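You operate a simulated robot arm through the tools that you are given. There is no shell and no other tool. Be economical: measure what you need, move in short steps, check, and stop when the job is done.

The job below is to be done with a simulated two-armed robot. You get a single attempt, and the scene is never put back.

## Task
Pick up the small carton marked "309" from the open shelf over the ski rack with one hand, pass it to the other hand and put it on the top of the table under the hooks. Set down upright: small carton.

Only the result counts: the job must be done as asked and must still hold three seconds after the hand-in. Knocking over, shifting, dropping, spilling or breaking anything else fails it.

## Robot
Two 7-joint arms with three-finger grippers on one trunk, on a base that drives. Base frame: it is fixed to the floor where the robot stands at the start and does not move with it; the origin is under the middle of the robot, x ahead of it, y to its left, z up. Units: m, rad, N and s.
The left shoulder is at the start at [0.053, 0.113, 1.043], the right one opposite. Each reaches about 0.939 m from its shoulder. Places, roughly: top of the table under the hooks [-1.7, -0.2, 0.8]. Payload 2.94 kg a hand.
The tool frame of a hand sits at the grasp point between the pads (the TCP): z along the fingers, y along the line on which they close. The tips reach 0.03 m beyond it. The gripper opens to 0.128 m. The gripper's body begins 0.093 m behind the TCP.
Orientation is told as [roll, pitch, yaw] about the base's x, y, z axes, in that order, counted from this pose: with the fingers straight down and closing along the base's y, the tool's x points along the base's -x, its y along +y and its z along -z.

## Interface
- The arms move only by the tool jog_arm. It takes "left_plan", "right_plan" or both (then of equal length, played together; a hand with none holds still); each is a list of rows, each an object of numbers (a shift or turn left out is 0, a gripper value left out holds the last): "tx", "ty", "tz": the shift along the tool's x, y, z in units of 400 mm (1.0 is 400 mm); "ax", "ay", "az": the turn, a rotation vector about the tool's x, y, z in units of 180 degrees (1.0 is 180 degrees); "jaw": the opening, from 0 (shut) to 1 (fully open). In form: [{"tx": .., "ty": .., "tz": .., "ax": .., "ay": .., "az": .., "jaw": ..}, ...]. A call has 1 to 8 rows; each row is the pose to reach, as a shift and turn from the pose commanded when the call began, along the tool's axes at that moment. A call with a number of a shift or a turn outside -1 to 1 is refused whole. Each row takes 0.2 s and may step no farther than 0.05 m and 0.15 rad from the row before; otherwise, or with a gripper value out of range, the whole call is refused. Where a pose cannot be reached the arm comes as near as it can. A force on the tool above 40 N (or 10 N above the force at the start of the call, whichever is more), or a blocked arm, ends the call early, and 0.2 s more pass. Each finger halts on what it meets, pressing with about 20 N; the grip force reading is that of the motor and also rises with nothing between the fingers. The clock runs only during rows and for 0.2 s after the last one: add rows that repeat a pose to give the fingers time. The reply holds the time, the measured pose of the TCP, the force on the tool along the base axes, the opening and the grip force, in the units named above and with some noise, with the torque about the TCP (base axes, N m) and any sound that the robot's microphone picked up, and new pictures: "views" is both (left out), scene, wrist or none (wrist: the cameras of the hands that moved).
- Cameras (640 x 400 px; columns grow to the right, rows downward): "scene" is now at [0.1683, -0.0707, 1.2656]; the picture's right is [-0.57, -0.82, -0.04], its down [0.09, -0.02, -1.00] and it looks along [0.81, -0.57, 0.09] (base axes); focal length 214 px, centre (320, 200). "left" rides on the left gripper at [0.069, 0.015, -0.12] in its tool frame; the picture's right is [-0.21, 0.98, 0.00], its down [-0.82, -0.18, -0.54] and it looks along [-0.53, -0.11, 0.84] (tool axes); focal length 251 px, centre (320, 200). "right" rides on the right gripper at [0.069, -0.015, -0.12] in its tool frame; the picture's right is [0.21, 0.98, 0.00], its down [-0.82, 0.18, -0.54] and it looks along [-0.53, 0.12, 0.84] (tool axes); focal length 251 px, centre (320, 200). There is no depth. A picture from a camera that has moved, and an enlarged one, comes with that camera's place and axes in the base frame and with its lens. The place of the scene camera against the robot may be out by one fixed shift of up to 0.012 m in any direction.
- lift_body(by): slides the trunk up (or, below 0, down) by that many m; the arms and the scene camera ride with it, the base frame stays. It gives what a move gives, with no picture.
- base_move(legs): drives the robot by 1 to 6 legs, each [ahead, left, turn to the left] in m, m and rad, along the robot's own axes; the way and the turn of a leg run together, so that a leg with both is an arc; at most 1.5 m and 3.142 rad a leg. The arms and the cameras ride along, it lands a little off, and it stops where it bumps. It gives what a move gives, and a new picture of the scene camera.
- head_to(pan, tilt): turns the head with the scene camera to pan (to the left, within 1.396 rad either way) and tilt (down, from -0.506 to 1.204), counted from straight ahead of the robot. It gives what a move gives, and a new picture of the scene camera.
- close_up(camera, box): a new picture of the part [left, top, right, bottom] of that camera's present view, enlarged. No time passes.
- close_job(): hands the job in; it is judged then, once.

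Work in short steps. Places have to be worked out from the pictures, the camera data and where the tool is seen: move nearer, look again, correct. Check each grasp and each placing, and mend what went wrong. You have 120 turns and 260 pictures in all, those below and enlarged ones among them. Open the grippers and draw the arms clear of the work before you hand the job in, unless the task says otherwise; then end with one line.

The tools are called after "Call:" by a JSON object that holds its "api" and its "payload". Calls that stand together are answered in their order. jog_arm: Moves the arms, as the interface text tells. Its arguments: {"type":"object","properties":{"left_plan":{"type":"array","items":{"type":"object","properties":{"tx":{"type":"number"},"ty":{"type":"number"},"tz":{"type":"number"},"ax":{"type":"number"},"ay":{"type":"number"},"az":{"type":"number"},"jaw":{"type":"number"}}}},"right_plan":{"type":"array","items":{"type":"object","properties":{"tx":{"type":"number"},"ty":{"type":"number"},"tz":{"type":"number"},"ax":{"type":"number"},"ay":{"type":"number"},"az":{"type":"number"},"jaw":{"type":"number"}}}},"views":{"type":"string","enum":["both","scene","wrist","none"]}},"required":[]} The other tools are called the same way: lift_body (by) slides the trunk up or down; base_move (legs) drives the base; head_to (pan, tilt) turns the head that bears the scene camera; close_up (camera, box) takes an enlarged picture of a part of a camera's view; close_job () hands the job in.

At the start:

```text
clock: 0.0
left_position: [0.358, -0.078, 1.0584]
left_ee_rot: [-0.011, -0.165, -0.031]
left_force: [-0.3, 0.1, 0.6]
left_wrist_torque: [0.0, 0.0, 0.02]
left_gripper_width: 0.128
left_finger_force: 0.1
right_position: [0.3158, -0.5614, 1.0102]
right_ee_rot: [0.013, -0.045, 0.001]
right_force: [0.1, -0.5, 0.3]
right_wrist_torque: [0.01, 0.01, -0.01]
right_gripper_width: 0.1284
right_finger_force: 0.1
trunk travel left (down, up): [-0.25, 0.297]
robot x, y, heading: [0.0006, -0.0044, 0.003]
head pan, tilt: [-0.613, -0.058]
```

scene: 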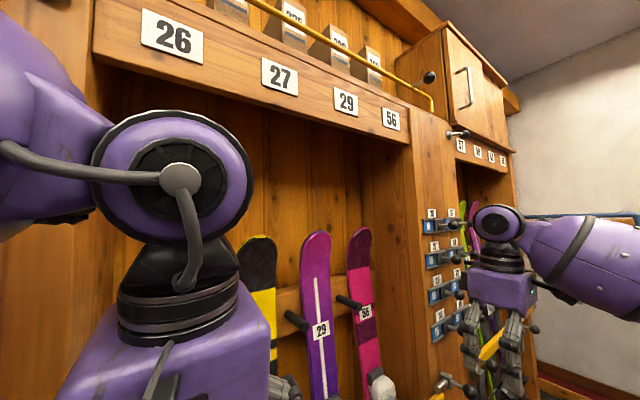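
right: 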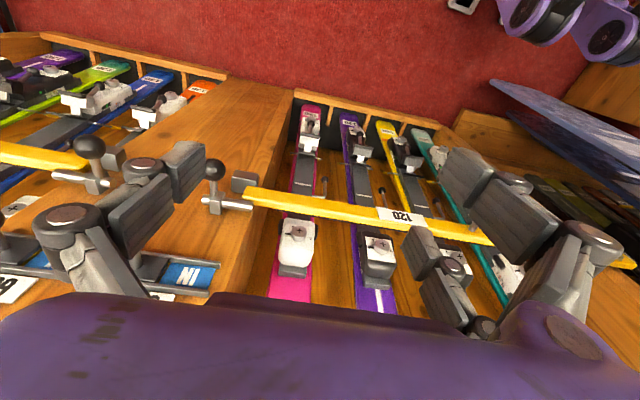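
left: 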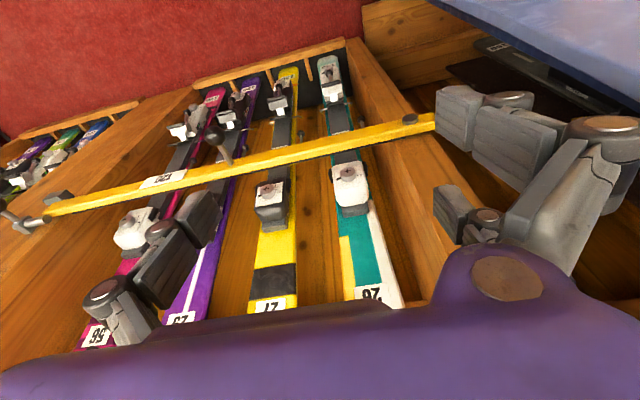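

The shelf with cartons is above the rack numbers at the top of the picture. I turn the head up toward it to read the cartons.

Call:
{"api": "head_to", "payload": {"pan": -0.3, "tilt": -0.5}}

```text
clock: 0.9
left_position: [0.3602, -0.0771, 1.0602]
left_ee_rot: [-0.013, -0.173, -0.035]
left_force: [-0.2, 0.1, 0.2]
left_wrist_torque: [0.0, -0.02, 0.0]
left_gripper_width: 0.1282
left_finger_force: 0.1
right_position: [0.3168, -0.5605, 1.0058]
right_ee_rot: [0.011, -0.039, 0.001]
right_force: [0.5, 0.3, -0.2]
right_wrist_torque: [-0.03, 0.02, -0.01]
right_gripper_width: 0.128
right_finger_force: 0.0
trunk travel left (down, up): [-0.25, 0.297]
robot x, y, heading: [-0.0077, 0.0003, 0.001]
head pan, tilt: [-0.3, -0.499]
camera scene: at [0.1619, -0.0389, 1.2986], right [-0.29, -0.96, -0.02], down [0.49, -0.13, -0.86], along [0.82, -0.26, 0.51], focal length 214 px, centre (320, 200)
```

scene: 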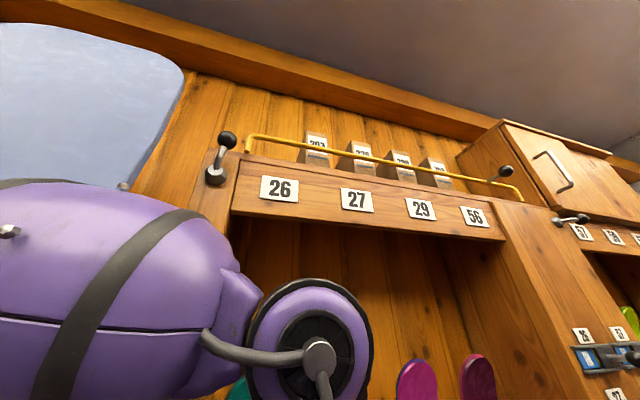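

Four cartons stand behind a yellow rail. I enlarge to read them, and raise the trunk for a better view.

Call:
{"api": "lift_body", "payload": {"by": 0.29}}

Call:
{"api": "head_to", "payload": {"pan": -0.4, "tilt": -0.2}}

Call:
{"api": "close_up", "payload": {"camera": "scene", "box": [200, 100, 520, 300]}}

```text
clock: 3.8
left_position: [0.3797, -0.0705, 1.3472]
left_ee_rot: [-0.023, -0.157, -0.038]
left_force: [-1.2, 1.4, 0.7]
left_wrist_torque: [0.01, 0.03, 0.0]
left_gripper_width: 0.1282
left_finger_force: 0.1
right_position: [0.3355, -0.5542, 1.299]
right_ee_rot: [0.004, -0.025, 0.002]
right_force: [0.1, 0.6, -0.4]
right_wrist_torque: [-0.01, 0.0, -0.03]
right_gripper_width: 0.1282
right_finger_force: 0.1
trunk travel left (down, up): [-0.54, 0.007]
robot x, y, heading: [0.0001, -0.0002, -0.002]
head pan, tilt: [-0.3, -0.499]
```

```text
clock: 4.6
left_position: [0.3805, -0.0724, 1.3466]
left_ee_rot: [-0.025, -0.155, -0.034]
left_force: [-0.1, 0.6, -0.6]
left_wrist_torque: [0.03, -0.01, -0.01]
left_gripper_width: 0.1281
left_finger_force: 0.1
right_position: [0.3362, -0.5536, 1.2957]
right_ee_rot: [0.002, -0.019, 0.002]
right_force: [-0.1, 1.2, 0.0]
right_wrist_torque: [-0.01, -0.02, 0.04]
right_gripper_width: 0.128
right_finger_force: 0.1
trunk travel left (down, up): [-0.54, 0.007]
robot x, y, heading: [-0.0013, 0.0005, 0.006]
head pan, tilt: [-0.4, -0.201]
camera scene: at [0.0617, -0.0425, 1.5793], right [-0.39, -0.92, -0.01], down [0.2, -0.07, -0.98], along [0.9, -0.38, 0.21], focal length 214 px, centre (320, 200)
```

scene: 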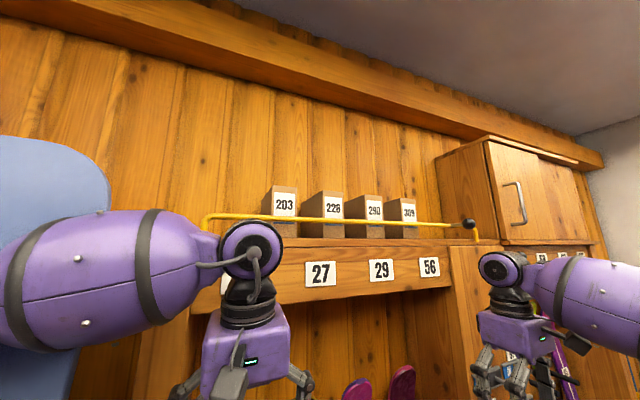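

```text
2.00 times, centred on (360, 200) of scene
camera zoom: at [0.0617, -0.0425, 1.5793], right [-0.39, -0.92, -0.01], down [0.2, -0.07, -0.98], along [0.9, -0.38, 0.21], focal length 429 px, centre (240, 200)
```

zoom: 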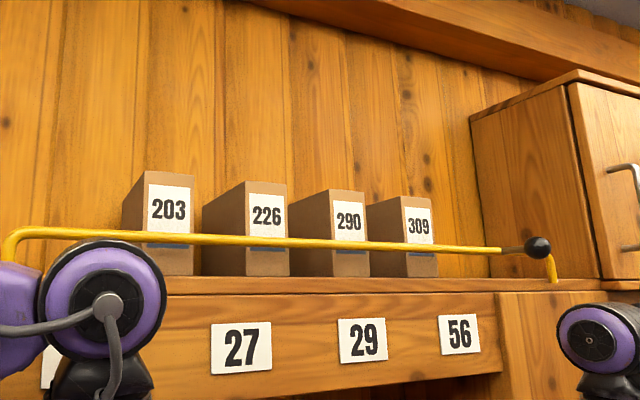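

The 309 carton is the rightmost; triangulating the two views puts its label at about [0.51, -0.50, 1.667], the shelf at about z 1.60, the carton's top at about 1.71, and its width at about 0.055. I raise the right hand clear of the shelf while pitching the fingers forward.

Call:
{"api": "jog_arm", "payload": {"right_plan": [{"tz": -0.12, "ay": -0.03}, {"tz": -0.24, "ay": -0.06}, {"tz": -0.36, "ay": -0.09}, {"tz": -0.48, "ay": -0.12}, {"tz": -0.6, "ay": -0.15}, {"tz": -0.72, "ay": -0.18}, {"tz": -0.84, "ay": -0.21}, {"tz": -0.96, "ay": -0.24}]}}

```text
clock: 6.6
left_position: [0.3786, -0.0728, 1.3458]
left_ee_rot: [-0.027, -0.159, -0.047]
left_force: [-0.4, 0.2, 1.0]
left_wrist_torque: [0.02, 0.0, 0.04]
left_gripper_width: 0.1279
left_finger_force: 0.0
right_position: [0.3326, -0.5538, 1.6769]
right_ee_rot: [0.003, -0.768, 0.002]
right_force: [-0.5, 0.2, 0.7]
right_wrist_torque: [-0.02, -0.03, 0.02]
right_gripper_width: 0.1281
right_finger_force: 0.0
trunk travel left (down, up): [-0.54, 0.007]
robot x, y, heading: [-0.0002, -0.0028, 0.004]
head pan, tilt: [-0.4, -0.201]
stopped in row 8 (right hand): the arm was blocked; the commanded pose is now the measured one
camera scene: at [0.0647, -0.041, 1.578], right [-0.39, -0.92, -0.01], down [0.2, -0.07, -0.98], along [0.9, -0.38, 0.21], focal length 214 px, centre (320, 200)
camera right: at [0.2003, -0.5714, 1.7155], right [-0.16, 0.98, -0.15], down [0.22, 0.18, 0.96], along [0.96, 0.12, -0.24], focal length 251 px, centre (320, 200)
```

scene: 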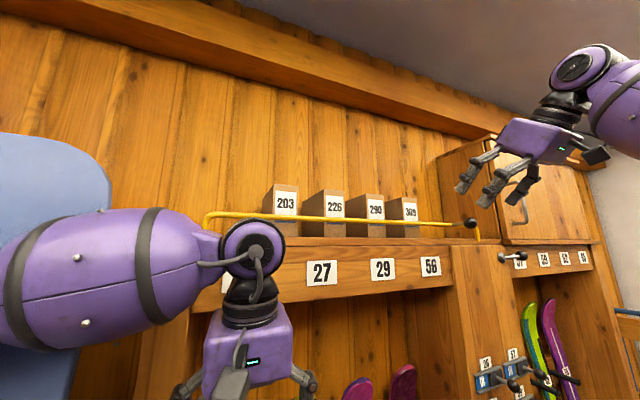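
right: 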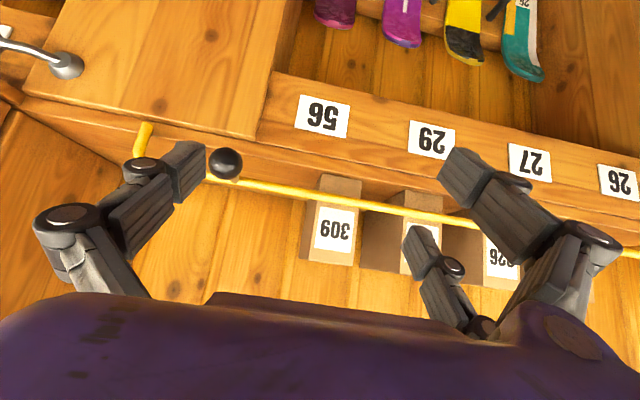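

The right hand agrees with the earlier fix (309 label about [0.51, -0.508, 1.67], carton top about 1.715, rail about z 1.65). I move up and forward to a pregrasp above the rail, lining y up first and narrowing the jaw.

Call:
{"api": "jog_arm", "payload": {"right_plan": [{"tx": -0.08, "ty": 0.08, "jaw": 0.8}, {"tx": -0.16, "ty": 0.115}, {"tx": -0.24, "ty": 0.115, "tz": 0.03}, {"tx": -0.32, "ty": 0.115, "tz": 0.06}, {"tx": -0.39, "ty": 0.115, "tz": 0.1}]}}

```text
clock: 8.0
left_position: [0.379, -0.0718, 1.3442]
left_ee_rot: [-0.022, -0.156, -0.051]
left_force: [0.4, 0.6, 0.5]
left_wrist_torque: [-0.02, 0.03, 0.02]
left_gripper_width: 0.1278
left_finger_force: 0.1
right_position: [0.4166, -0.5036, 1.7298]
right_ee_rot: [0.002, -0.769, 0.001]
right_force: [-0.3, -1.2, 0.8]
right_wrist_torque: [0.05, 0.01, 0.03]
right_gripper_width: 0.1026
right_finger_force: 0.0
right hand out of reach, approached as far as the arm can: row 3, 4, 5
trunk travel left (down, up): [-0.54, 0.007]
robot x, y, heading: [-0.0032, -0.0008, 0.006]
head pan, tilt: [-0.4, -0.201]
stopped in row 5 (right hand): the arm was blocked; the commanded pose is now the measured one
camera scene: at [0.0658, -0.0411, 1.5785], right [-0.39, -0.92, -0.01], down [0.2, -0.07, -0.98], along [0.9, -0.38, 0.21], focal length 214 px, centre (320, 200)
camera right: at [0.284, -0.5203, 1.7684], right [-0.16, 0.98, -0.15], down [0.21, 0.18, 0.96], along [0.96, 0.12, -0.24], focal length 251 px, centre (320, 200)
```

scene: 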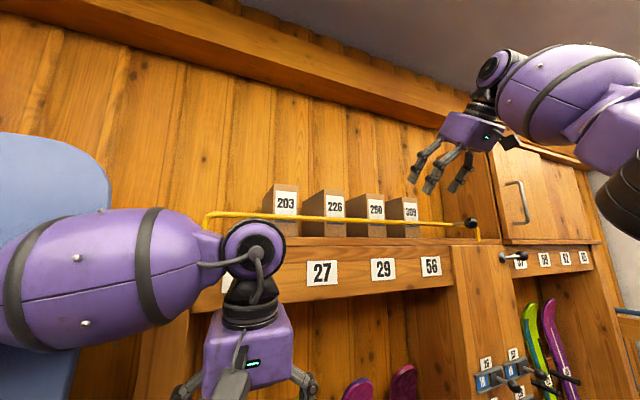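
right: 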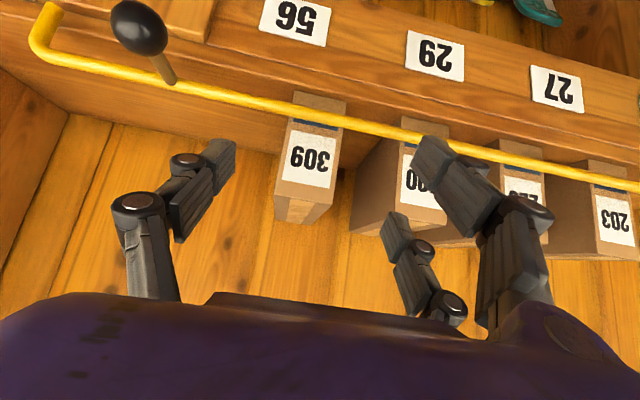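

The arm runs out of reach, so the base must go closer and rightward. First I look closely at the carton to fix its depth.

Call:
{"api": "close_up", "payload": {"camera": "right", "box": [220, 70, 460, 250]}}

Call:
{"api": "head_to", "payload": {"pan": -0.3, "tilt": 0.9}}

```text
2.22 times, centred on (340, 160) of right
camera zoom: at [0.284, -0.5203, 1.7684], right [-0.16, 0.98, -0.15], down [0.21, 0.18, 0.96], along [0.96, 0.12, -0.24], focal length 559 px, centre (276, 289)
```

zoom: 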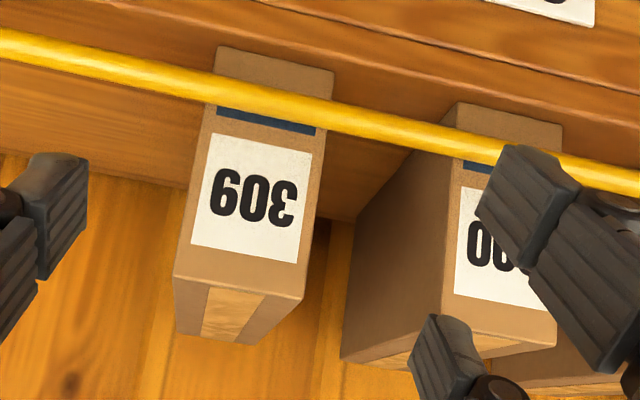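

```text
clock: 9.3
left_position: [0.3794, -0.072, 1.3445]
left_ee_rot: [-0.02, -0.157, -0.049]
left_force: [0.0, 0.3, -0.6]
left_wrist_torque: [0.02, 0.0, -0.03]
left_gripper_width: 0.128
left_finger_force: 0.1
right_position: [0.4138, -0.5042, 1.7317]
right_ee_rot: [0.004, -0.773, 0.001]
right_force: [0.1, 0.3, 0.3]
right_wrist_torque: [-0.02, -0.01, 0.0]
right_gripper_width: 0.1022
right_finger_force: 0.1
trunk travel left (down, up): [-0.54, 0.007]
robot x, y, heading: [-0.0035, -0.0005, 0.003]
head pan, tilt: [-0.3, 0.901]
camera scene: at [0.062, -0.0316, 1.4814], right [-0.29, -0.96, -0.01], down [-0.74, 0.23, -0.63], along [0.61, -0.18, -0.77], focal length 214 px, centre (320, 200)
```

scene: 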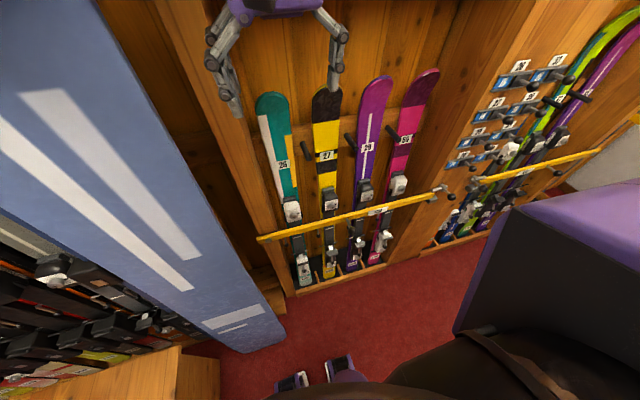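

The 309 box: front x about 0.525, y from -0.535 to -0.478, top z about 1.71, and it looks about 0.2 m deep. I pull both hands back toward the body before shifting the base right and forward.

Call:
{"api": "jog_arm", "payload": {"right_plan": [{"tz": -0.032, "tx": 0.021, "ty": 0.083}, {"tz": -0.064, "tx": 0.042, "ty": 0.166}, {"tz": -0.096, "tx": 0.063, "ty": 0.25}, {"tz": -0.128, "tx": 0.084, "ty": 0.333}, {"tz": -0.16, "tx": 0.105, "ty": 0.416}, {"tz": -0.19, "tx": 0.127, "ty": 0.5}], "left_plan": [{"tx": 0.066}, {"tx": 0.132}, {"tx": 0.2}, {"tx": 0.266}, {"tx": 0.333}, {"tx": 0.4}], "views": "scene"}}

```text
clock: 10.9
left_position: [0.2193, -0.0373, 1.3231]
left_ee_rot: [-0.043, -0.163, 0.014]
left_force: [1.3, -0.4, -0.5]
left_wrist_torque: [0.07, 0.05, 0.03]
left_gripper_width: 0.1274
left_finger_force: 0.1
right_position: [0.3186, -0.2795, 1.752]
right_ee_rot: [-0.008, -0.773, 0.023]
right_force: [0.5, -2.2, -0.4]
right_wrist_torque: [0.1, 0.08, 0.12]
right_gripper_width: 0.102
right_finger_force: 0.1
trunk travel left (down, up): [-0.54, 0.007]
robot x, y, heading: [-0.0022, -0.0017, 0.023]
head pan, tilt: [-0.3, 0.901]
stopped in row 6 (left hand): the arm was blocked; the commanded pose is now the measured one
camera scene: at [0.0484, -0.0125, 1.4811], right [-0.28, -0.96, 0.0], down [-0.74, 0.21, -0.64], along [0.62, -0.18, -0.77], focal length 214 px, centre (320, 200)
```

scene: 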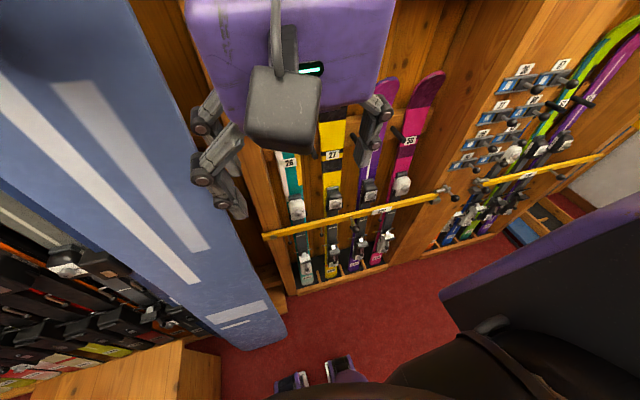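

The left arm was blocked at the last row and the heading changed by 0.02 rad, so I look left to see whether the arm touches the blue object.

Call:
{"api": "head_to", "payload": {"pan": 0.9, "tilt": 0.4}}

```text
clock: 12.3
left_position: [0.2168, -0.0366, 1.3254]
left_ee_rot: [-0.042, -0.161, 0.01]
left_force: [0.2, 0.1, 0.4]
left_wrist_torque: [0.01, -0.01, -0.01]
left_gripper_width: 0.128
left_finger_force: 0.0
right_position: [0.3118, -0.2762, 1.7571]
right_ee_rot: [-0.016, -0.781, 0.025]
right_force: [0.0, 0.2, -0.9]
right_wrist_torque: [-0.03, -0.01, 0.0]
right_gripper_width: 0.1023
right_finger_force: 0.0
trunk travel left (down, up): [-0.54, 0.007]
robot x, y, heading: [-0.0034, -0.0017, 0.02]
head pan, tilt: [0.901, 0.4]
camera scene: at [0.0465, 0.0667, 1.5217], right [0.61, -0.8, 0.02], down [-0.3, -0.26, -0.92], along [0.73, 0.55, -0.4], focal length 214 px, centre (320, 200)
```

scene: 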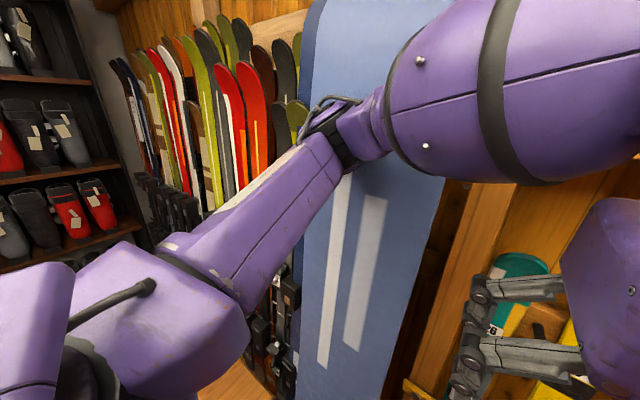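

The left elbow is near the blue snowboard; driving right takes it away. I shift the base right first, then forward, undoing the small heading error.

Call:
{"api": "base_move", "payload": {"legs": [[0, -0.28, -0.02], [0.1, 0, 0]]}}

Call:
{"api": "head_to", "payload": {"pan": 0.0, "tilt": 0.1}}

```text
clock: 16.3
left_position: [0.3214, -0.3369, 1.316]
left_ee_rot: [-0.027, -0.132, -0.026]
left_force: [0.2, -0.6, 0.1]
left_wrist_torque: [0.01, 0.01, -0.02]
left_gripper_width: 0.128
left_finger_force: 0.0
right_position: [0.416, -0.5824, 1.7521]
right_ee_rot: [0.004, -0.776, -0.01]
right_force: [-0.9, -0.3, -0.5]
right_wrist_torque: [0.0, 0.0, 0.0]
right_gripper_width: 0.1026
right_finger_force: 0.0
trunk travel left (down, up): [-0.54, 0.007]
robot x, y, heading: [0.094, -0.2771, -0.013]
head pan, tilt: [0.901, 0.4]
stopped in leg 2: the robot was blocked; the commanded pose is now the measured one
camera scene: at [0.1563, -0.2281, 1.5273], right [0.61, -0.8, 0.01], down [-0.28, -0.22, -0.94], along [0.75, 0.56, -0.35], focal length 214 px, centre (320, 200)
```

scene: 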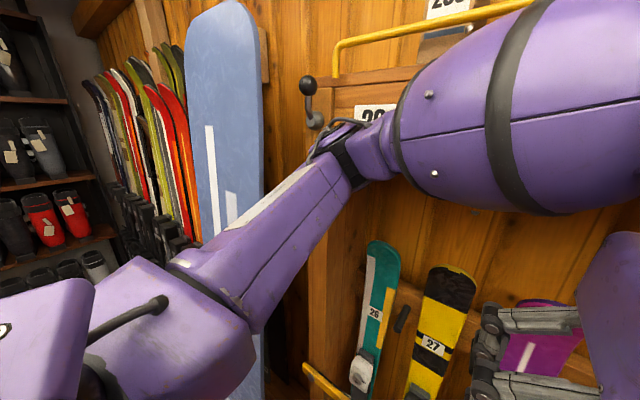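

```text
clock: 17.5
left_position: [0.3191, -0.335, 1.3167]
left_ee_rot: [-0.026, -0.135, -0.033]
left_force: [0.1, 0.4, 0.3]
left_wrist_torque: [0.01, 0.01, -0.02]
left_gripper_width: 0.128
left_finger_force: 0.0
right_position: [0.4131, -0.5812, 1.7529]
right_ee_rot: [0.001, -0.774, -0.011]
right_force: [0.5, 0.3, -0.4]
right_wrist_torque: [0.02, 0.03, 0.0]
right_gripper_width: 0.1024
right_finger_force: 0.0
trunk travel left (down, up): [-0.54, 0.007]
robot x, y, heading: [0.0983, -0.2757, -0.014]
head pan, tilt: [0.0, 0.099]
camera scene: at [0.1733, -0.2826, 1.5528], right [-0.01, -1.0, 0.0], down [-0.08, 0.0, -1.0], along [1.0, -0.01, -0.08], focal length 214 px, centre (320, 200)
```

scene: 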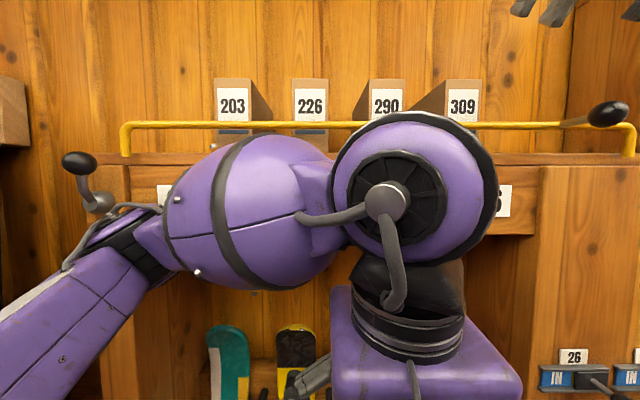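

The base stopped just short of the goal with something blocked (likely the left forearm or base), so I back off 2 cm, then look closely at the carton from here.

Call:
{"api": "base_move", "payload": {"legs": [[-0.02, 0, 0.013]]}}

Call:
{"api": "close_up", "payload": {"camera": "scene", "box": [340, 40, 560, 180]}}

Call:
{"api": "close_up", "payload": {"camera": "right", "box": [0, 0, 640, 400]}}

```text
clock: 18.2
left_position: [0.3237, -0.3339, 1.3116]
left_ee_rot: [-0.026, -0.117, -0.023]
left_force: [-0.3, 0.8, 1.2]
left_wrist_torque: [0.01, 0.01, -0.03]
left_gripper_width: 0.1282
left_finger_force: 0.0
right_position: [0.4285, -0.5776, 1.7463]
right_ee_rot: [0.0, -0.755, 0.0]
right_force: [0.8, 0.3, -0.5]
right_wrist_torque: [-0.01, -0.01, -0.02]
right_gripper_width: 0.1024
right_finger_force: 0.1
trunk travel left (down, up): [-0.54, 0.007]
robot x, y, heading: [0.074, -0.2769, -0.002]
head pan, tilt: [0.0, 0.099]
camera scene: at [0.1804, -0.2831, 1.5509], right [0.0, -1.0, 0.0], down [-0.1, 0.0, -1.0], along [1.0, 0.0, -0.1], focal length 214 px, centre (320, 200)
```

scene: 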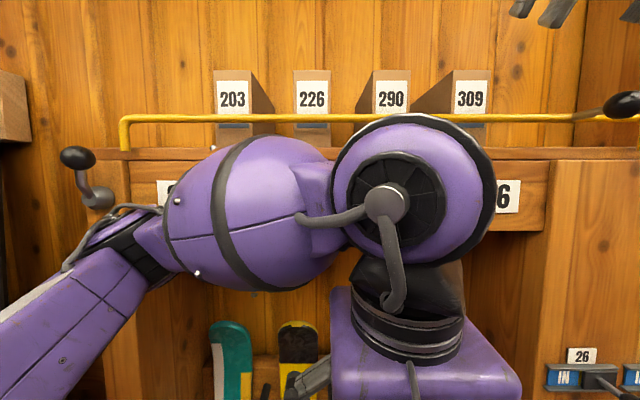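

```text
2.86 times, centred on (450, 110) of scene
camera zoom: at [0.1804, -0.2831, 1.5509], right [0.0, -1.0, 0.0], down [-0.1, 0.0, -1.0], along [1.0, 0.0, -0.1], focal length 613 px, centre (-51, 457)
```

zoom: 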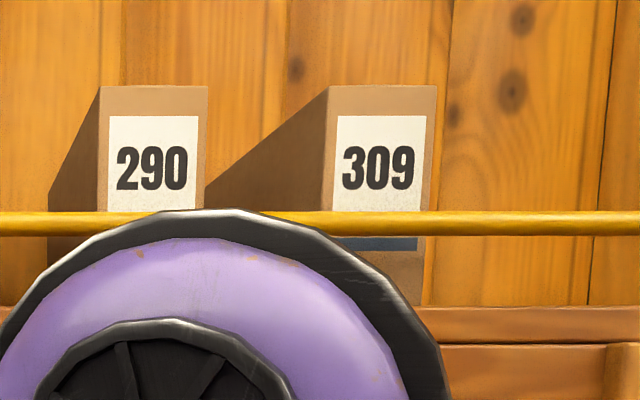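

```text
1.00 times, centred on (320, 200) of right (not enlarged: the box is as wide or as high as the picture)
camera zoom: at [0.2963, -0.5938, 1.7851], right [-0.16, 0.98, -0.15], down [0.23, 0.18, 0.96], along [0.96, 0.12, -0.25], focal length 251 px, centre (320, 200)
```

zoom: 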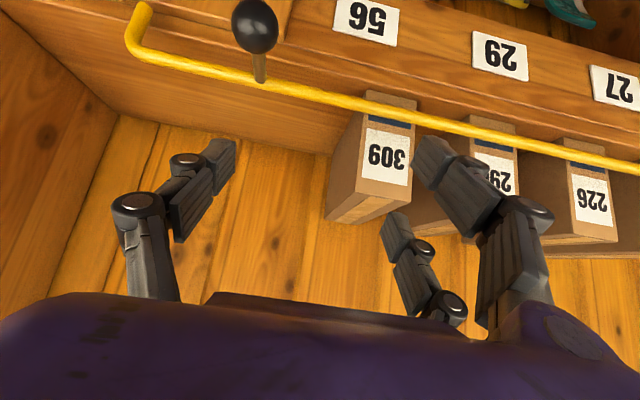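

Free again. 309 spans x 0.525–0.70, y about -0.535 to -0.478, top z 1.71. I move to a pregrasp in line above it at TCP [0.507, -0.506, 1.755].

Call:
{"api": "jog_arm", "payload": {"right_plan": [{"ty": 0.09}, {"ty": 0.179, "tx": -0.05, "tz": 0.03}, {"ty": 0.179, "tx": -0.11, "tz": 0.08}, {"ty": 0.179, "tx": -0.158, "tz": 0.118}]}}

```text
clock: 19.2
left_position: [0.3233, -0.3316, 1.3122]
left_ee_rot: [-0.028, -0.115, -0.023]
left_force: [0.6, 0.0, 0.1]
left_wrist_torque: [-0.01, -0.02, -0.04]
left_gripper_width: 0.128
left_finger_force: 0.1
right_position: [0.4903, -0.5169, 1.7358]
right_ee_rot: [0.001, -0.757, 0.001]
right_force: [0.1, 0.8, -0.5]
right_wrist_torque: [0.01, 0.02, -0.02]
right_gripper_width: 0.102
right_finger_force: 0.0
right hand out of reach, approached as far as the arm can: row 3, 4
trunk travel left (down, up): [-0.54, 0.007]
robot x, y, heading: [0.076, -0.2731, 0.0]
head pan, tilt: [0.0, 0.099]
camera scene: at [0.1802, -0.2808, 1.5513], right [0.0, -1.0, 0.0], down [-0.1, 0.0, -1.0], along [1.0, 0.0, -0.1], focal length 214 px, centre (320, 200)
camera right: at [0.3578, -0.5331, 1.7759], right [-0.16, 0.98, -0.15], down [0.23, 0.18, 0.96], along [0.96, 0.12, -0.25], focal length 251 px, centre (320, 200)
```

scene: 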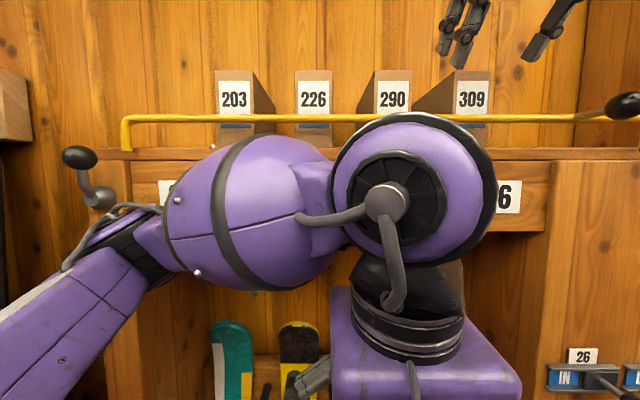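
right: 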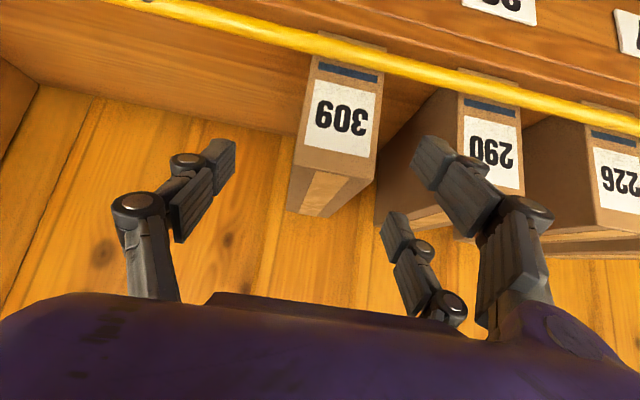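

Straight-line height was the limit, not the grasp itself. y of the carton reads -0.506 again; I correct y and go halfway in, fingers straddling the box.

Call:
{"api": "jog_arm", "payload": {"right_plan": [{"ty": 0.0275}, {"ty": 0.0275, "tz": 0.07, "tx": -0.02}, {"ty": 0.0275, "tz": 0.13, "tx": -0.036}]}}

```text
clock: 20.1
left_position: [0.3213, -0.3315, 1.3123]
left_ee_rot: [-0.028, -0.116, -0.022]
left_force: [-0.1, 0.2, -0.5]
left_wrist_torque: [0.02, -0.01, 0.0]
left_gripper_width: 0.1277
left_finger_force: 0.1
right_position: [0.5368, -0.5059, 1.7099]
right_ee_rot: [-0.002, -0.761, 0.003]
right_force: [-0.1, 0.0, 0.1]
right_wrist_torque: [-0.01, -0.04, 0.04]
right_gripper_width: 0.1023
right_finger_force: 0.1
right hand out of reach, approached as far as the arm can: row 1, 2
trunk travel left (down, up): [-0.54, 0.007]
robot x, y, heading: [0.0794, -0.2753, -0.001]
head pan, tilt: [0.0, 0.099]
camera scene: at [0.1802, -0.2809, 1.5513], right [0.0, -1.0, 0.0], down [-0.1, 0.0, -1.0], along [1.0, 0.0, -0.1], focal length 214 px, centre (320, 200)
camera right: at [0.4035, -0.5224, 1.7493], right [-0.16, 0.98, -0.15], down [0.22, 0.18, 0.96], along [0.96, 0.12, -0.25], focal length 251 px, centre (320, 200)
```

scene: 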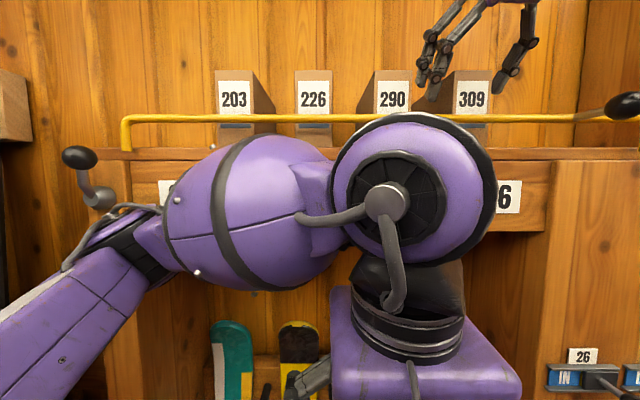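
right: 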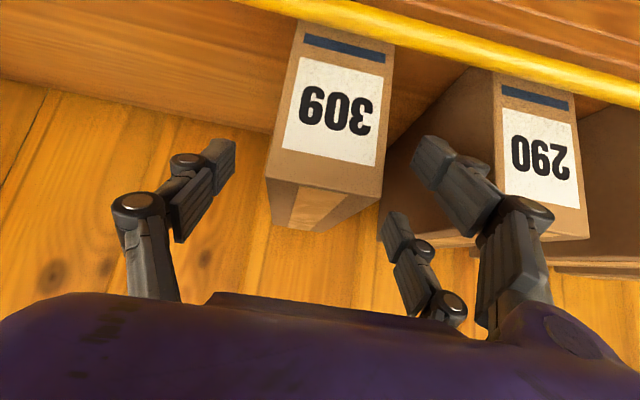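

Aligned (carton y about -0.507, TCP y -0.506). I go the rest of the way in.

Call:
{"api": "jog_arm", "payload": {"right_plan": [{"tz": 0.065, "tx": -0.018}, {"tz": 0.13, "tx": -0.036}]}}

```text
clock: 20.6
left_position: [0.3225, -0.3322, 1.3122]
left_ee_rot: [-0.028, -0.117, -0.021]
left_force: [-0.2, 0.1, -0.8]
left_wrist_torque: [0.01, 0.01, 0.01]
left_gripper_width: 0.128
left_finger_force: 0.1
right_position: [0.5815, -0.5146, 1.6833]
right_ee_rot: [0.001, -0.759, 0.001]
right_force: [-1.0, 0.1, -0.6]
right_wrist_torque: [-0.01, 0.0, 0.01]
right_gripper_width: 0.1024
right_finger_force: 0.0
right hand out of reach, approached as far as the arm can: row 1, 2
trunk travel left (down, up): [-0.54, 0.007]
robot x, y, heading: [0.0744, -0.2765, 0.002]
head pan, tilt: [0.0, 0.099]
camera scene: at [0.1802, -0.281, 1.5513], right [0.0, -1.0, 0.0], down [-0.1, 0.0, -1.0], along [1.0, 0.0, -0.1], focal length 214 px, centre (320, 200)
camera right: at [0.4498, -0.5305, 1.7221], right [-0.16, 0.98, -0.15], down [0.22, 0.18, 0.96], along [0.96, 0.12, -0.25], focal length 251 px, centre (320, 200)
```

scene: 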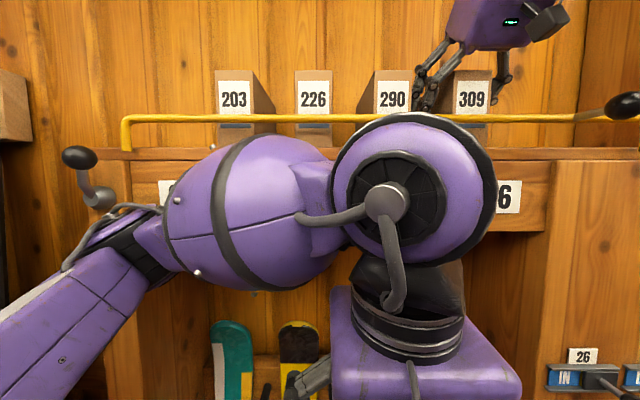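
right: 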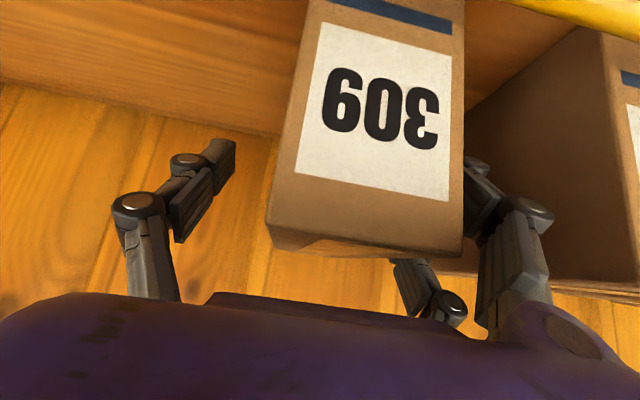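

The fingers straddle the box, but this steep pitch leaves no reach for the lift over the rail. I flatten the hand in place by about 0.32 rad (lower wrist gives more reach), recentring y by +1 cm.

Call:
{"api": "jog_arm", "payload": {"right_plan": [{"ty": 0.0265, "tz": -0.006, "tx": -0.005, "ay": -0.034}, {"ty": 0.0265, "tz": -0.012, "tx": -0.01, "ay": -0.068}, {"ty": 0.0265, "tz": -0.018, "tx": -0.014, "ay": -0.102}]}}

```text
clock: 21.4
left_position: [0.3234, -0.3332, 1.312]
left_ee_rot: [-0.027, -0.114, -0.02]
left_force: [-0.4, 0.2, -0.5]
left_wrist_torque: [0.0, 0.0, 0.01]
left_gripper_width: 0.128
left_finger_force: 0.1
right_position: [0.5803, -0.5028, 1.6915]
right_ee_rot: [0.002, -1.078, 0.001]
right_force: [0.3, -0.9, -0.4]
right_wrist_torque: [0.01, 0.02, 0.01]
right_gripper_width: 0.1024
right_finger_force: 0.1
trunk travel left (down, up): [-0.54, 0.007]
robot x, y, heading: [0.078, -0.2743, -0.007]
head pan, tilt: [0.0, 0.099]
camera scene: at [0.1802, -0.2811, 1.5513], right [0.0, -1.0, 0.0], down [-0.1, 0.0, -1.0], along [1.0, 0.0, -0.1], focal length 214 px, centre (320, 200)
camera right: at [0.4433, -0.5192, 1.687], right [-0.1, 0.98, -0.19], down [-0.09, 0.18, 0.98], along [0.99, 0.12, 0.07], focal length 251 px, centre (320, 200)
```

scene: 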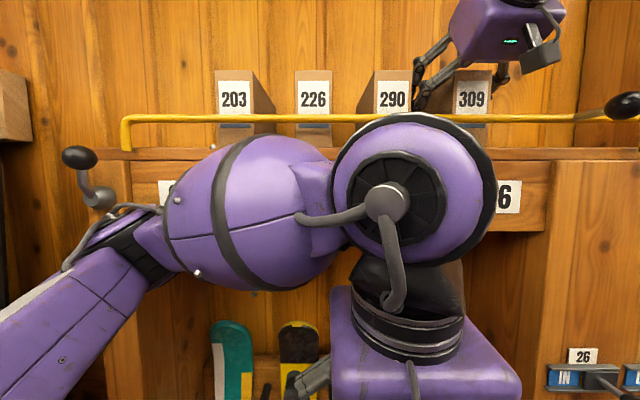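
right: 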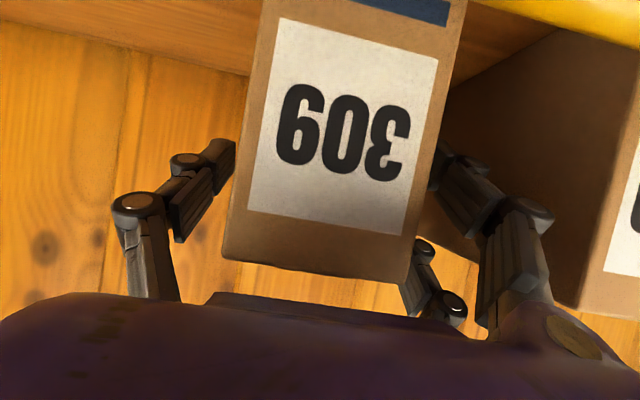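

Centred and within reach. I close the gripper on the box.

Call:
{"api": "jog_arm", "payload": {"right_plan": [{"jaw": 0.6}, {"jaw": 0.4}, {"jaw": 0.3}, {"jaw": 0.3}]}}

```text
clock: 22.4
left_position: [0.3218, -0.3306, 1.312]
left_ee_rot: [-0.028, -0.115, -0.022]
left_force: [-0.1, 0.4, 0.2]
left_wrist_torque: [0.03, 0.04, -0.01]
left_gripper_width: 0.1279
left_finger_force: 0.2
right_position: [0.5818, -0.5029, 1.6915]
right_ee_rot: [0.0, -1.078, 0.002]
right_force: [0.0, -1.0, 0.5]
right_wrist_torque: [-0.09, -0.23, -0.01]
right_gripper_width: 0.0575
right_finger_force: 19.9
trunk travel left (down, up): [-0.54, 0.007]
robot x, y, heading: [0.0793, -0.2749, -0.0]
head pan, tilt: [0.0, 0.099]
camera scene: at [0.1802, -0.281, 1.5513], right [0.0, -1.0, 0.0], down [-0.1, 0.0, -1.0], along [1.0, 0.0, -0.1], focal length 214 px, centre (320, 200)
camera right: at [0.4433, -0.5192, 1.6873], right [-0.1, 0.98, -0.19], down [-0.09, 0.18, 0.98], along [0.99, 0.12, 0.07], focal length 251 px, centre (320, 200)
```

scene: 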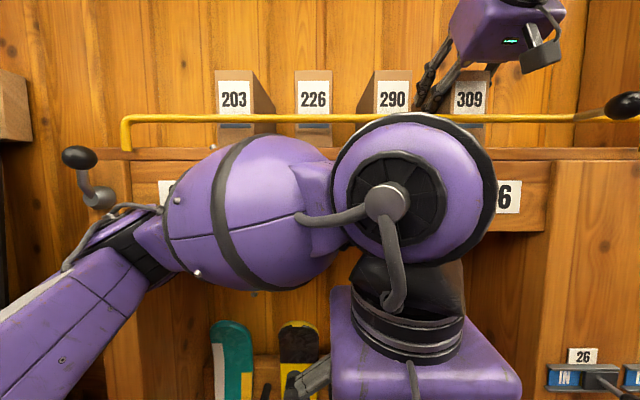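
right: 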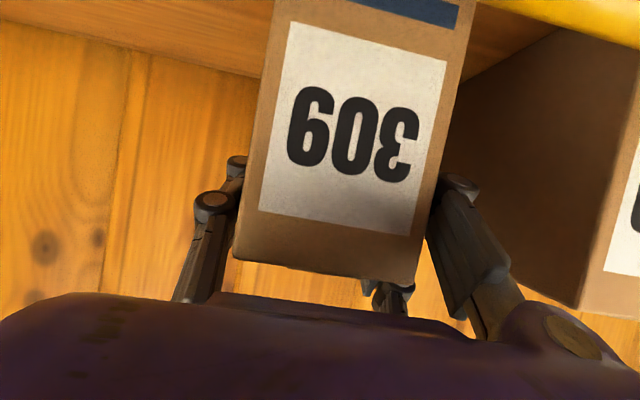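

Gripped at 0.0575 m with 20 N. I lift straight up 3 cm and check.

Call:
{"api": "jog_arm", "payload": {"right_plan": [{"tx": -0.022, "tz": -0.012}, {"tx": -0.044, "tz": -0.024}, {"tx": -0.066, "tz": -0.0355}]}}

```text
clock: 23.2
left_position: [0.3217, -0.3326, 1.3109]
left_ee_rot: [-0.028, -0.115, -0.023]
left_force: [0.0, -0.5, -1.2]
left_wrist_torque: [0.02, 0.01, -0.02]
left_gripper_width: 0.1283
left_finger_force: 0.1
right_position: [0.581, -0.5048, 1.7219]
right_ee_rot: [0.001, -1.078, 0.001]
right_force: [-0.6, -0.5, -2.1]
right_wrist_torque: [-0.01, 0.04, -0.01]
right_gripper_width: 0.0577
right_finger_force: 20.6
trunk travel left (down, up): [-0.54, 0.007]
robot x, y, heading: [0.0789, -0.2783, 0.002]
head pan, tilt: [0.0, 0.099]
camera scene: at [0.1802, -0.281, 1.5513], right [0.0, -1.0, 0.0], down [-0.1, 0.0, -1.0], along [1.0, 0.0, -0.1], focal length 214 px, centre (320, 200)
camera right: at [0.4429, -0.5202, 1.7168], right [-0.1, 0.98, -0.19], down [-0.09, 0.18, 0.98], along [0.99, 0.12, 0.07], focal length 251 px, centre (320, 200)
```

scene: 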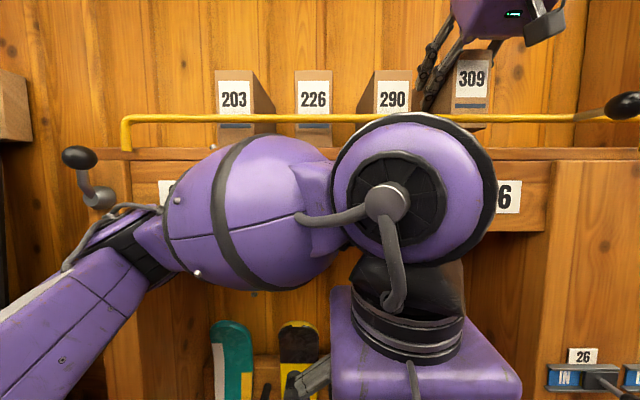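
right: 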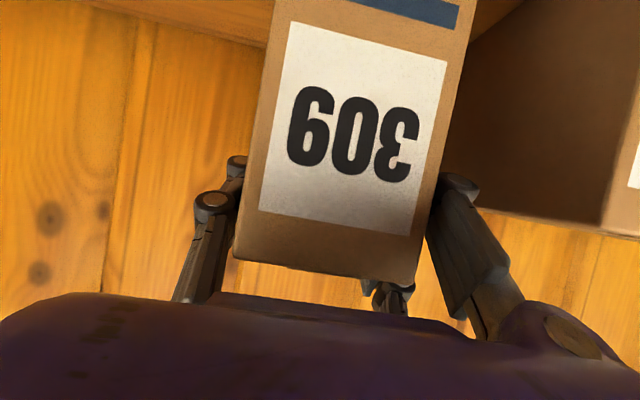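

Held firmly (about 2 N load). I lift further to clear the rail, easing back slightly.

Call:
{"api": "jog_arm", "payload": {"right_plan": [{"tx": -0.03, "tz": -0.033}, {"tx": -0.06, "tz": -0.066}, {"tx": -0.075, "tz": -0.1}, {"tx": -0.086, "tz": -0.131}]}}

```text
clock: 24.2
left_position: [0.3219, -0.333, 1.3118]
left_ee_rot: [-0.028, -0.115, -0.024]
left_force: [0.6, 0.1, 0.4]
left_wrist_torque: [-0.01, 0.02, 0.02]
left_gripper_width: 0.1284
left_finger_force: 0.0
right_position: [0.5511, -0.5029, 1.7764]
right_ee_rot: [0.003, -1.077, -0.001]
right_force: [0.5, -0.4, -1.5]
right_wrist_torque: [0.03, 0.06, -0.01]
right_gripper_width: 0.0576
right_finger_force: 19.6
trunk travel left (down, up): [-0.54, 0.007]
robot x, y, heading: [0.0772, -0.2739, -0.001]
head pan, tilt: [0.0, 0.099]
camera scene: at [0.1802, -0.281, 1.5513], right [0.0, -1.0, 0.0], down [-0.1, 0.0, -1.0], along [1.0, 0.0, -0.1], focal length 214 px, centre (320, 200)
camera right: at [0.4132, -0.5204, 1.771], right [-0.1, 0.98, -0.19], down [-0.09, 0.18, 0.98], along [0.99, 0.12, 0.07], focal length 251 px, centre (320, 200)
```

scene: 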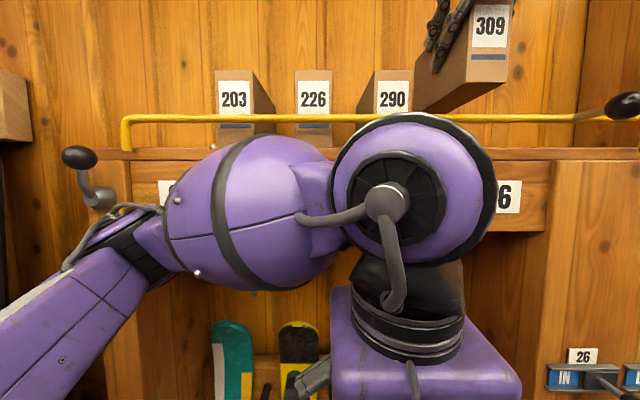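
right: 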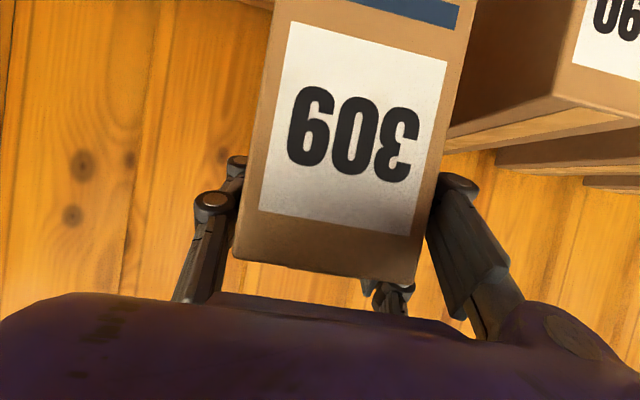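

Box bottom is at about z 1.68, above the rail at 1.655. I reverse the base 0.4 m to bring it out over the rail.

Call:
{"api": "base_move", "payload": {"legs": [[-0.4, 0, 0]]}}

```text
clock: 26.8
left_position: [-0.0747, -0.3319, 1.3101]
left_ee_rot: [-0.029, -0.114, -0.021]
left_force: [0.7, 0.6, -0.3]
left_wrist_torque: [-0.02, 0.04, 0.0]
left_gripper_width: 0.1277
left_finger_force: 0.1
right_position: [0.1556, -0.5046, 1.7735]
right_ee_rot: [0.0, -1.075, 0.002]
right_force: [0.6, 0.4, -3.1]
right_wrist_torque: [0.02, 0.04, -0.01]
right_gripper_width: 0.0576
right_finger_force: 19.6
trunk travel left (down, up): [-0.54, 0.007]
robot x, y, heading: [-0.322, -0.2756, 0.002]
head pan, tilt: [0.0, 0.099]
camera scene: at [-0.217, -0.2815, 1.5508], right [0.0, -1.0, 0.0], down [-0.1, 0.0, -0.99], along [0.99, 0.0, -0.1], focal length 214 px, centre (320, 200)
```

scene: 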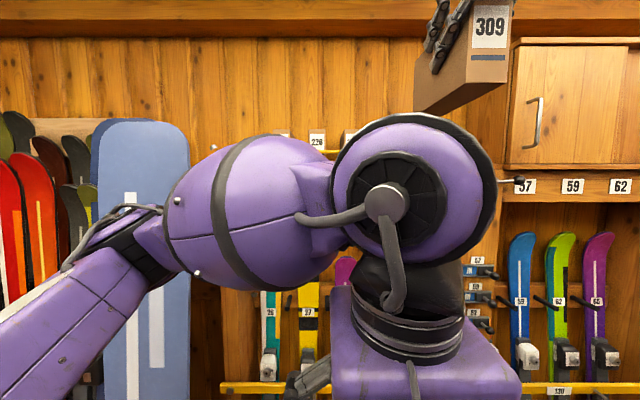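

The box is clear of the shelf. Now I lower the right hand and swing it inward (yaw left), so the box lies along y in front of the robot for the left hand to take its far end.

Call:
{"api": "jog_arm", "payload": {"right_plan": [{"tx": 0.088, "tz": 0.047, "ty": 0.031, "ax": -0.0413, "az": -0.0222}, {"tx": 0.176, "tz": 0.094, "ty": 0.062, "ax": -0.0826, "az": -0.0444}, {"tx": 0.264, "tz": 0.141, "ty": 0.093, "ax": -0.1239, "az": -0.0665}, {"tx": 0.352, "tz": 0.188, "ty": 0.124, "ax": -0.1652, "az": -0.0887}, {"tx": 0.44, "tz": 0.235, "ty": 0.155, "ax": -0.2065, "az": -0.1109}, {"tx": 0.528, "tz": 0.282, "ty": 0.186, "ax": -0.2478, "az": -0.133}, {"tx": 0.616, "tz": 0.329, "ty": 0.217, "ax": -0.2891, "az": -0.1552}, {"tx": 0.705, "tz": 0.378, "ty": 0.25, "ax": -0.3304, "az": -0.1774}]}}

```text
clock: 28.6
left_position: [-0.0754, -0.3326, 1.3089]
left_ee_rot: [-0.03, -0.112, -0.022]
left_force: [-0.3, -0.2, 0.2]
left_wrist_torque: [0.01, 0.02, 0.01]
left_gripper_width: 0.1277
left_finger_force: 0.1
right_position: [0.1551, -0.4021, 1.4531]
right_ee_rot: [0.01, -1.076, 1.173]
right_force: [0.0, 0.0, -3.5]
right_wrist_torque: [-0.03, 0.06, 0.03]
right_gripper_width: 0.0576
right_finger_force: 20.3
trunk travel left (down, up): [-0.54, 0.007]
robot x, y, heading: [-0.3236, -0.2758, 0.002]
head pan, tilt: [0.0, 0.099]
camera scene: at [-0.2167, -0.2815, 1.5508], right [0.0, -1.0, 0.0], down [-0.1, 0.0, -0.99], along [0.99, 0.0, -0.1], focal length 214 px, centre (320, 200)
camera right: at [0.1176, -0.5373, 1.4484], right [-0.94, 0.28, -0.18], down [-0.2, -0.01, 0.98], along [0.27, 0.96, 0.07], focal length 251 px, centre (320, 200)
```

scene: 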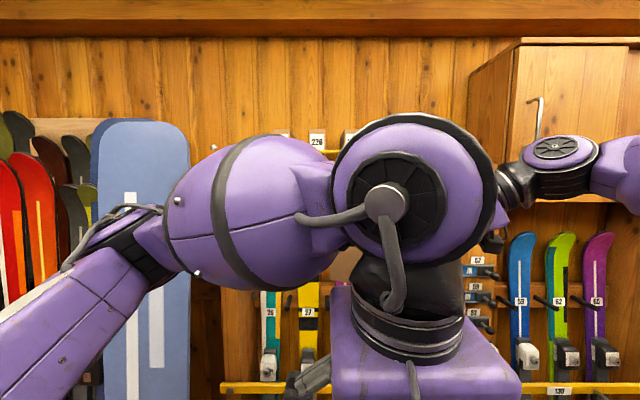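
right: 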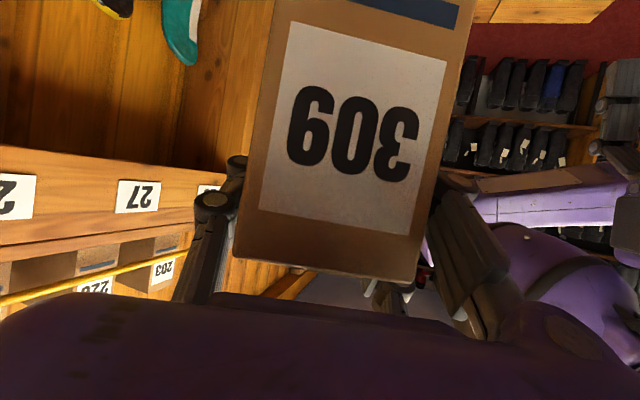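

Going well. I finish the right hand's yaw to 90° with a bit more lowering, and at the same time take the left hand out to the left and pitch it forward.

Call:
{"api": "jog_arm", "payload": {"right_plan": [{"tx": 0.028, "tz": 0.015, "ax": -0.014, "az": -0.0075}, {"tx": 0.055, "tz": 0.03, "ax": -0.028, "az": -0.015}, {"tx": 0.083, "tz": 0.044, "ax": -0.042, "az": -0.0225}, {"tx": 0.11, "tz": 0.059, "ax": -0.056, "az": -0.03}, {"tx": 0.138, "tz": 0.074, "ax": -0.07, "az": -0.0375}, {"tx": 0.165, "tz": 0.089, "ax": -0.084, "az": -0.045}, {"tx": 0.193, "tz": 0.103, "ax": -0.098, "az": -0.0525}, {"tx": 0.22, "tz": 0.118, "ax": -0.1116, "az": -0.0599}], "left_plan": [{"tx": -0.018, "ty": 0.078, "tz": -0.023, "ay": -0.0386}, {"tx": -0.037, "ty": 0.156, "tz": -0.046, "ay": -0.0772}, {"tx": -0.055, "ty": 0.234, "tz": -0.069, "ay": -0.1158}, {"tx": -0.073, "ty": 0.312, "tz": -0.092, "ay": -0.1544}, {"tx": -0.092, "ty": 0.39, "tz": -0.115, "ay": -0.193}, {"tx": -0.11, "ty": 0.469, "tz": -0.139, "ay": -0.2316}, {"tx": -0.128, "ty": 0.547, "tz": -0.162, "ay": -0.2702}, {"tx": -0.147, "ty": 0.625, "tz": -0.185, "ay": -0.309}]}}

```text
clock: 30.4
left_position: [0.0379, -0.0803, 1.4842]
left_ee_rot: [-0.063, -1.065, 0.017]
left_force: [0.6, -1.0, -0.1]
left_wrist_torque: [0.08, 0.04, 0.09]
left_gripper_width: 0.128
left_finger_force: 0.0
left hand out of reach, approached as far as the arm can: row 3, 4, 5, 6, 7, 8
right_position: [0.138, -0.3947, 1.3716]
right_ee_rot: [-0.015, -1.023, 1.566]
right_force: [1.0, -0.7, -2.7]
right_wrist_torque: [0.07, 0.01, 0.02]
right_gripper_width: 0.0576
right_finger_force: 19.8
right hand out of reach, approached as far as the arm can: row 6, 7, 8
trunk travel left (down, up): [-0.54, 0.007]
robot x, y, heading: [-0.3232, -0.2777, 0.003]
head pan, tilt: [0.0, 0.099]
camera scene: at [-0.2162, -0.286, 1.5508], right [0.0, -1.0, 0.0], down [-0.1, 0.0, -0.99], along [0.99, 0.0, -0.1], focal length 214 px, centre (320, 200)
camera right: at [0.1511, -0.5353, 1.3746], right [-0.98, -0.1, -0.19], down [-0.19, -0.03, 0.98], along [-0.1, 0.99, 0.01], focal length 251 px, centre (320, 200)
camera left: at [-0.1, -0.0609, 1.4808], right [0.14, 0.98, 0.16], down [-0.08, -0.15, 0.99], along [0.99, -0.15, 0.06], focal length 251 px, centre (320, 200)
```

scene: 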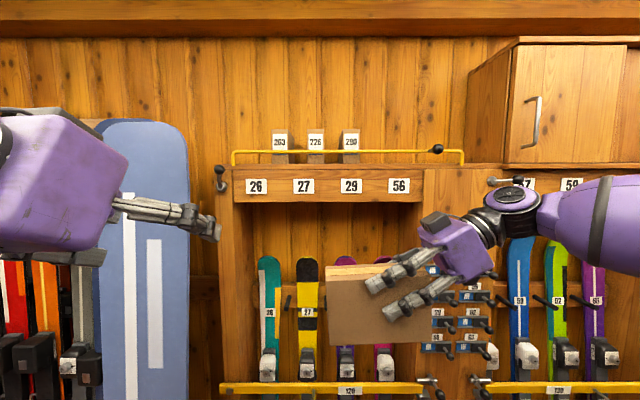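
right: 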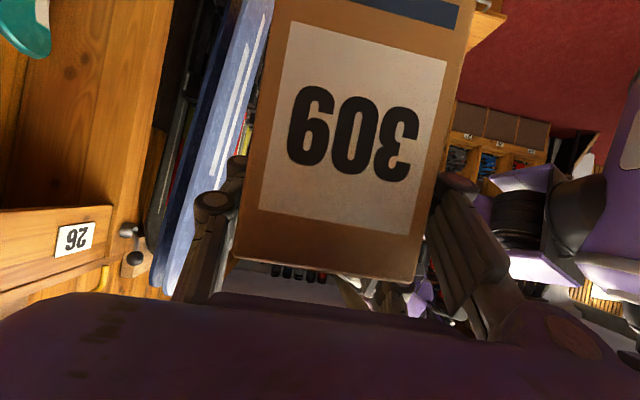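
left: 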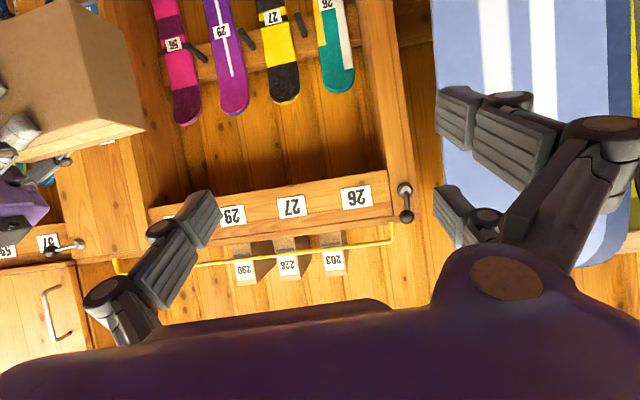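

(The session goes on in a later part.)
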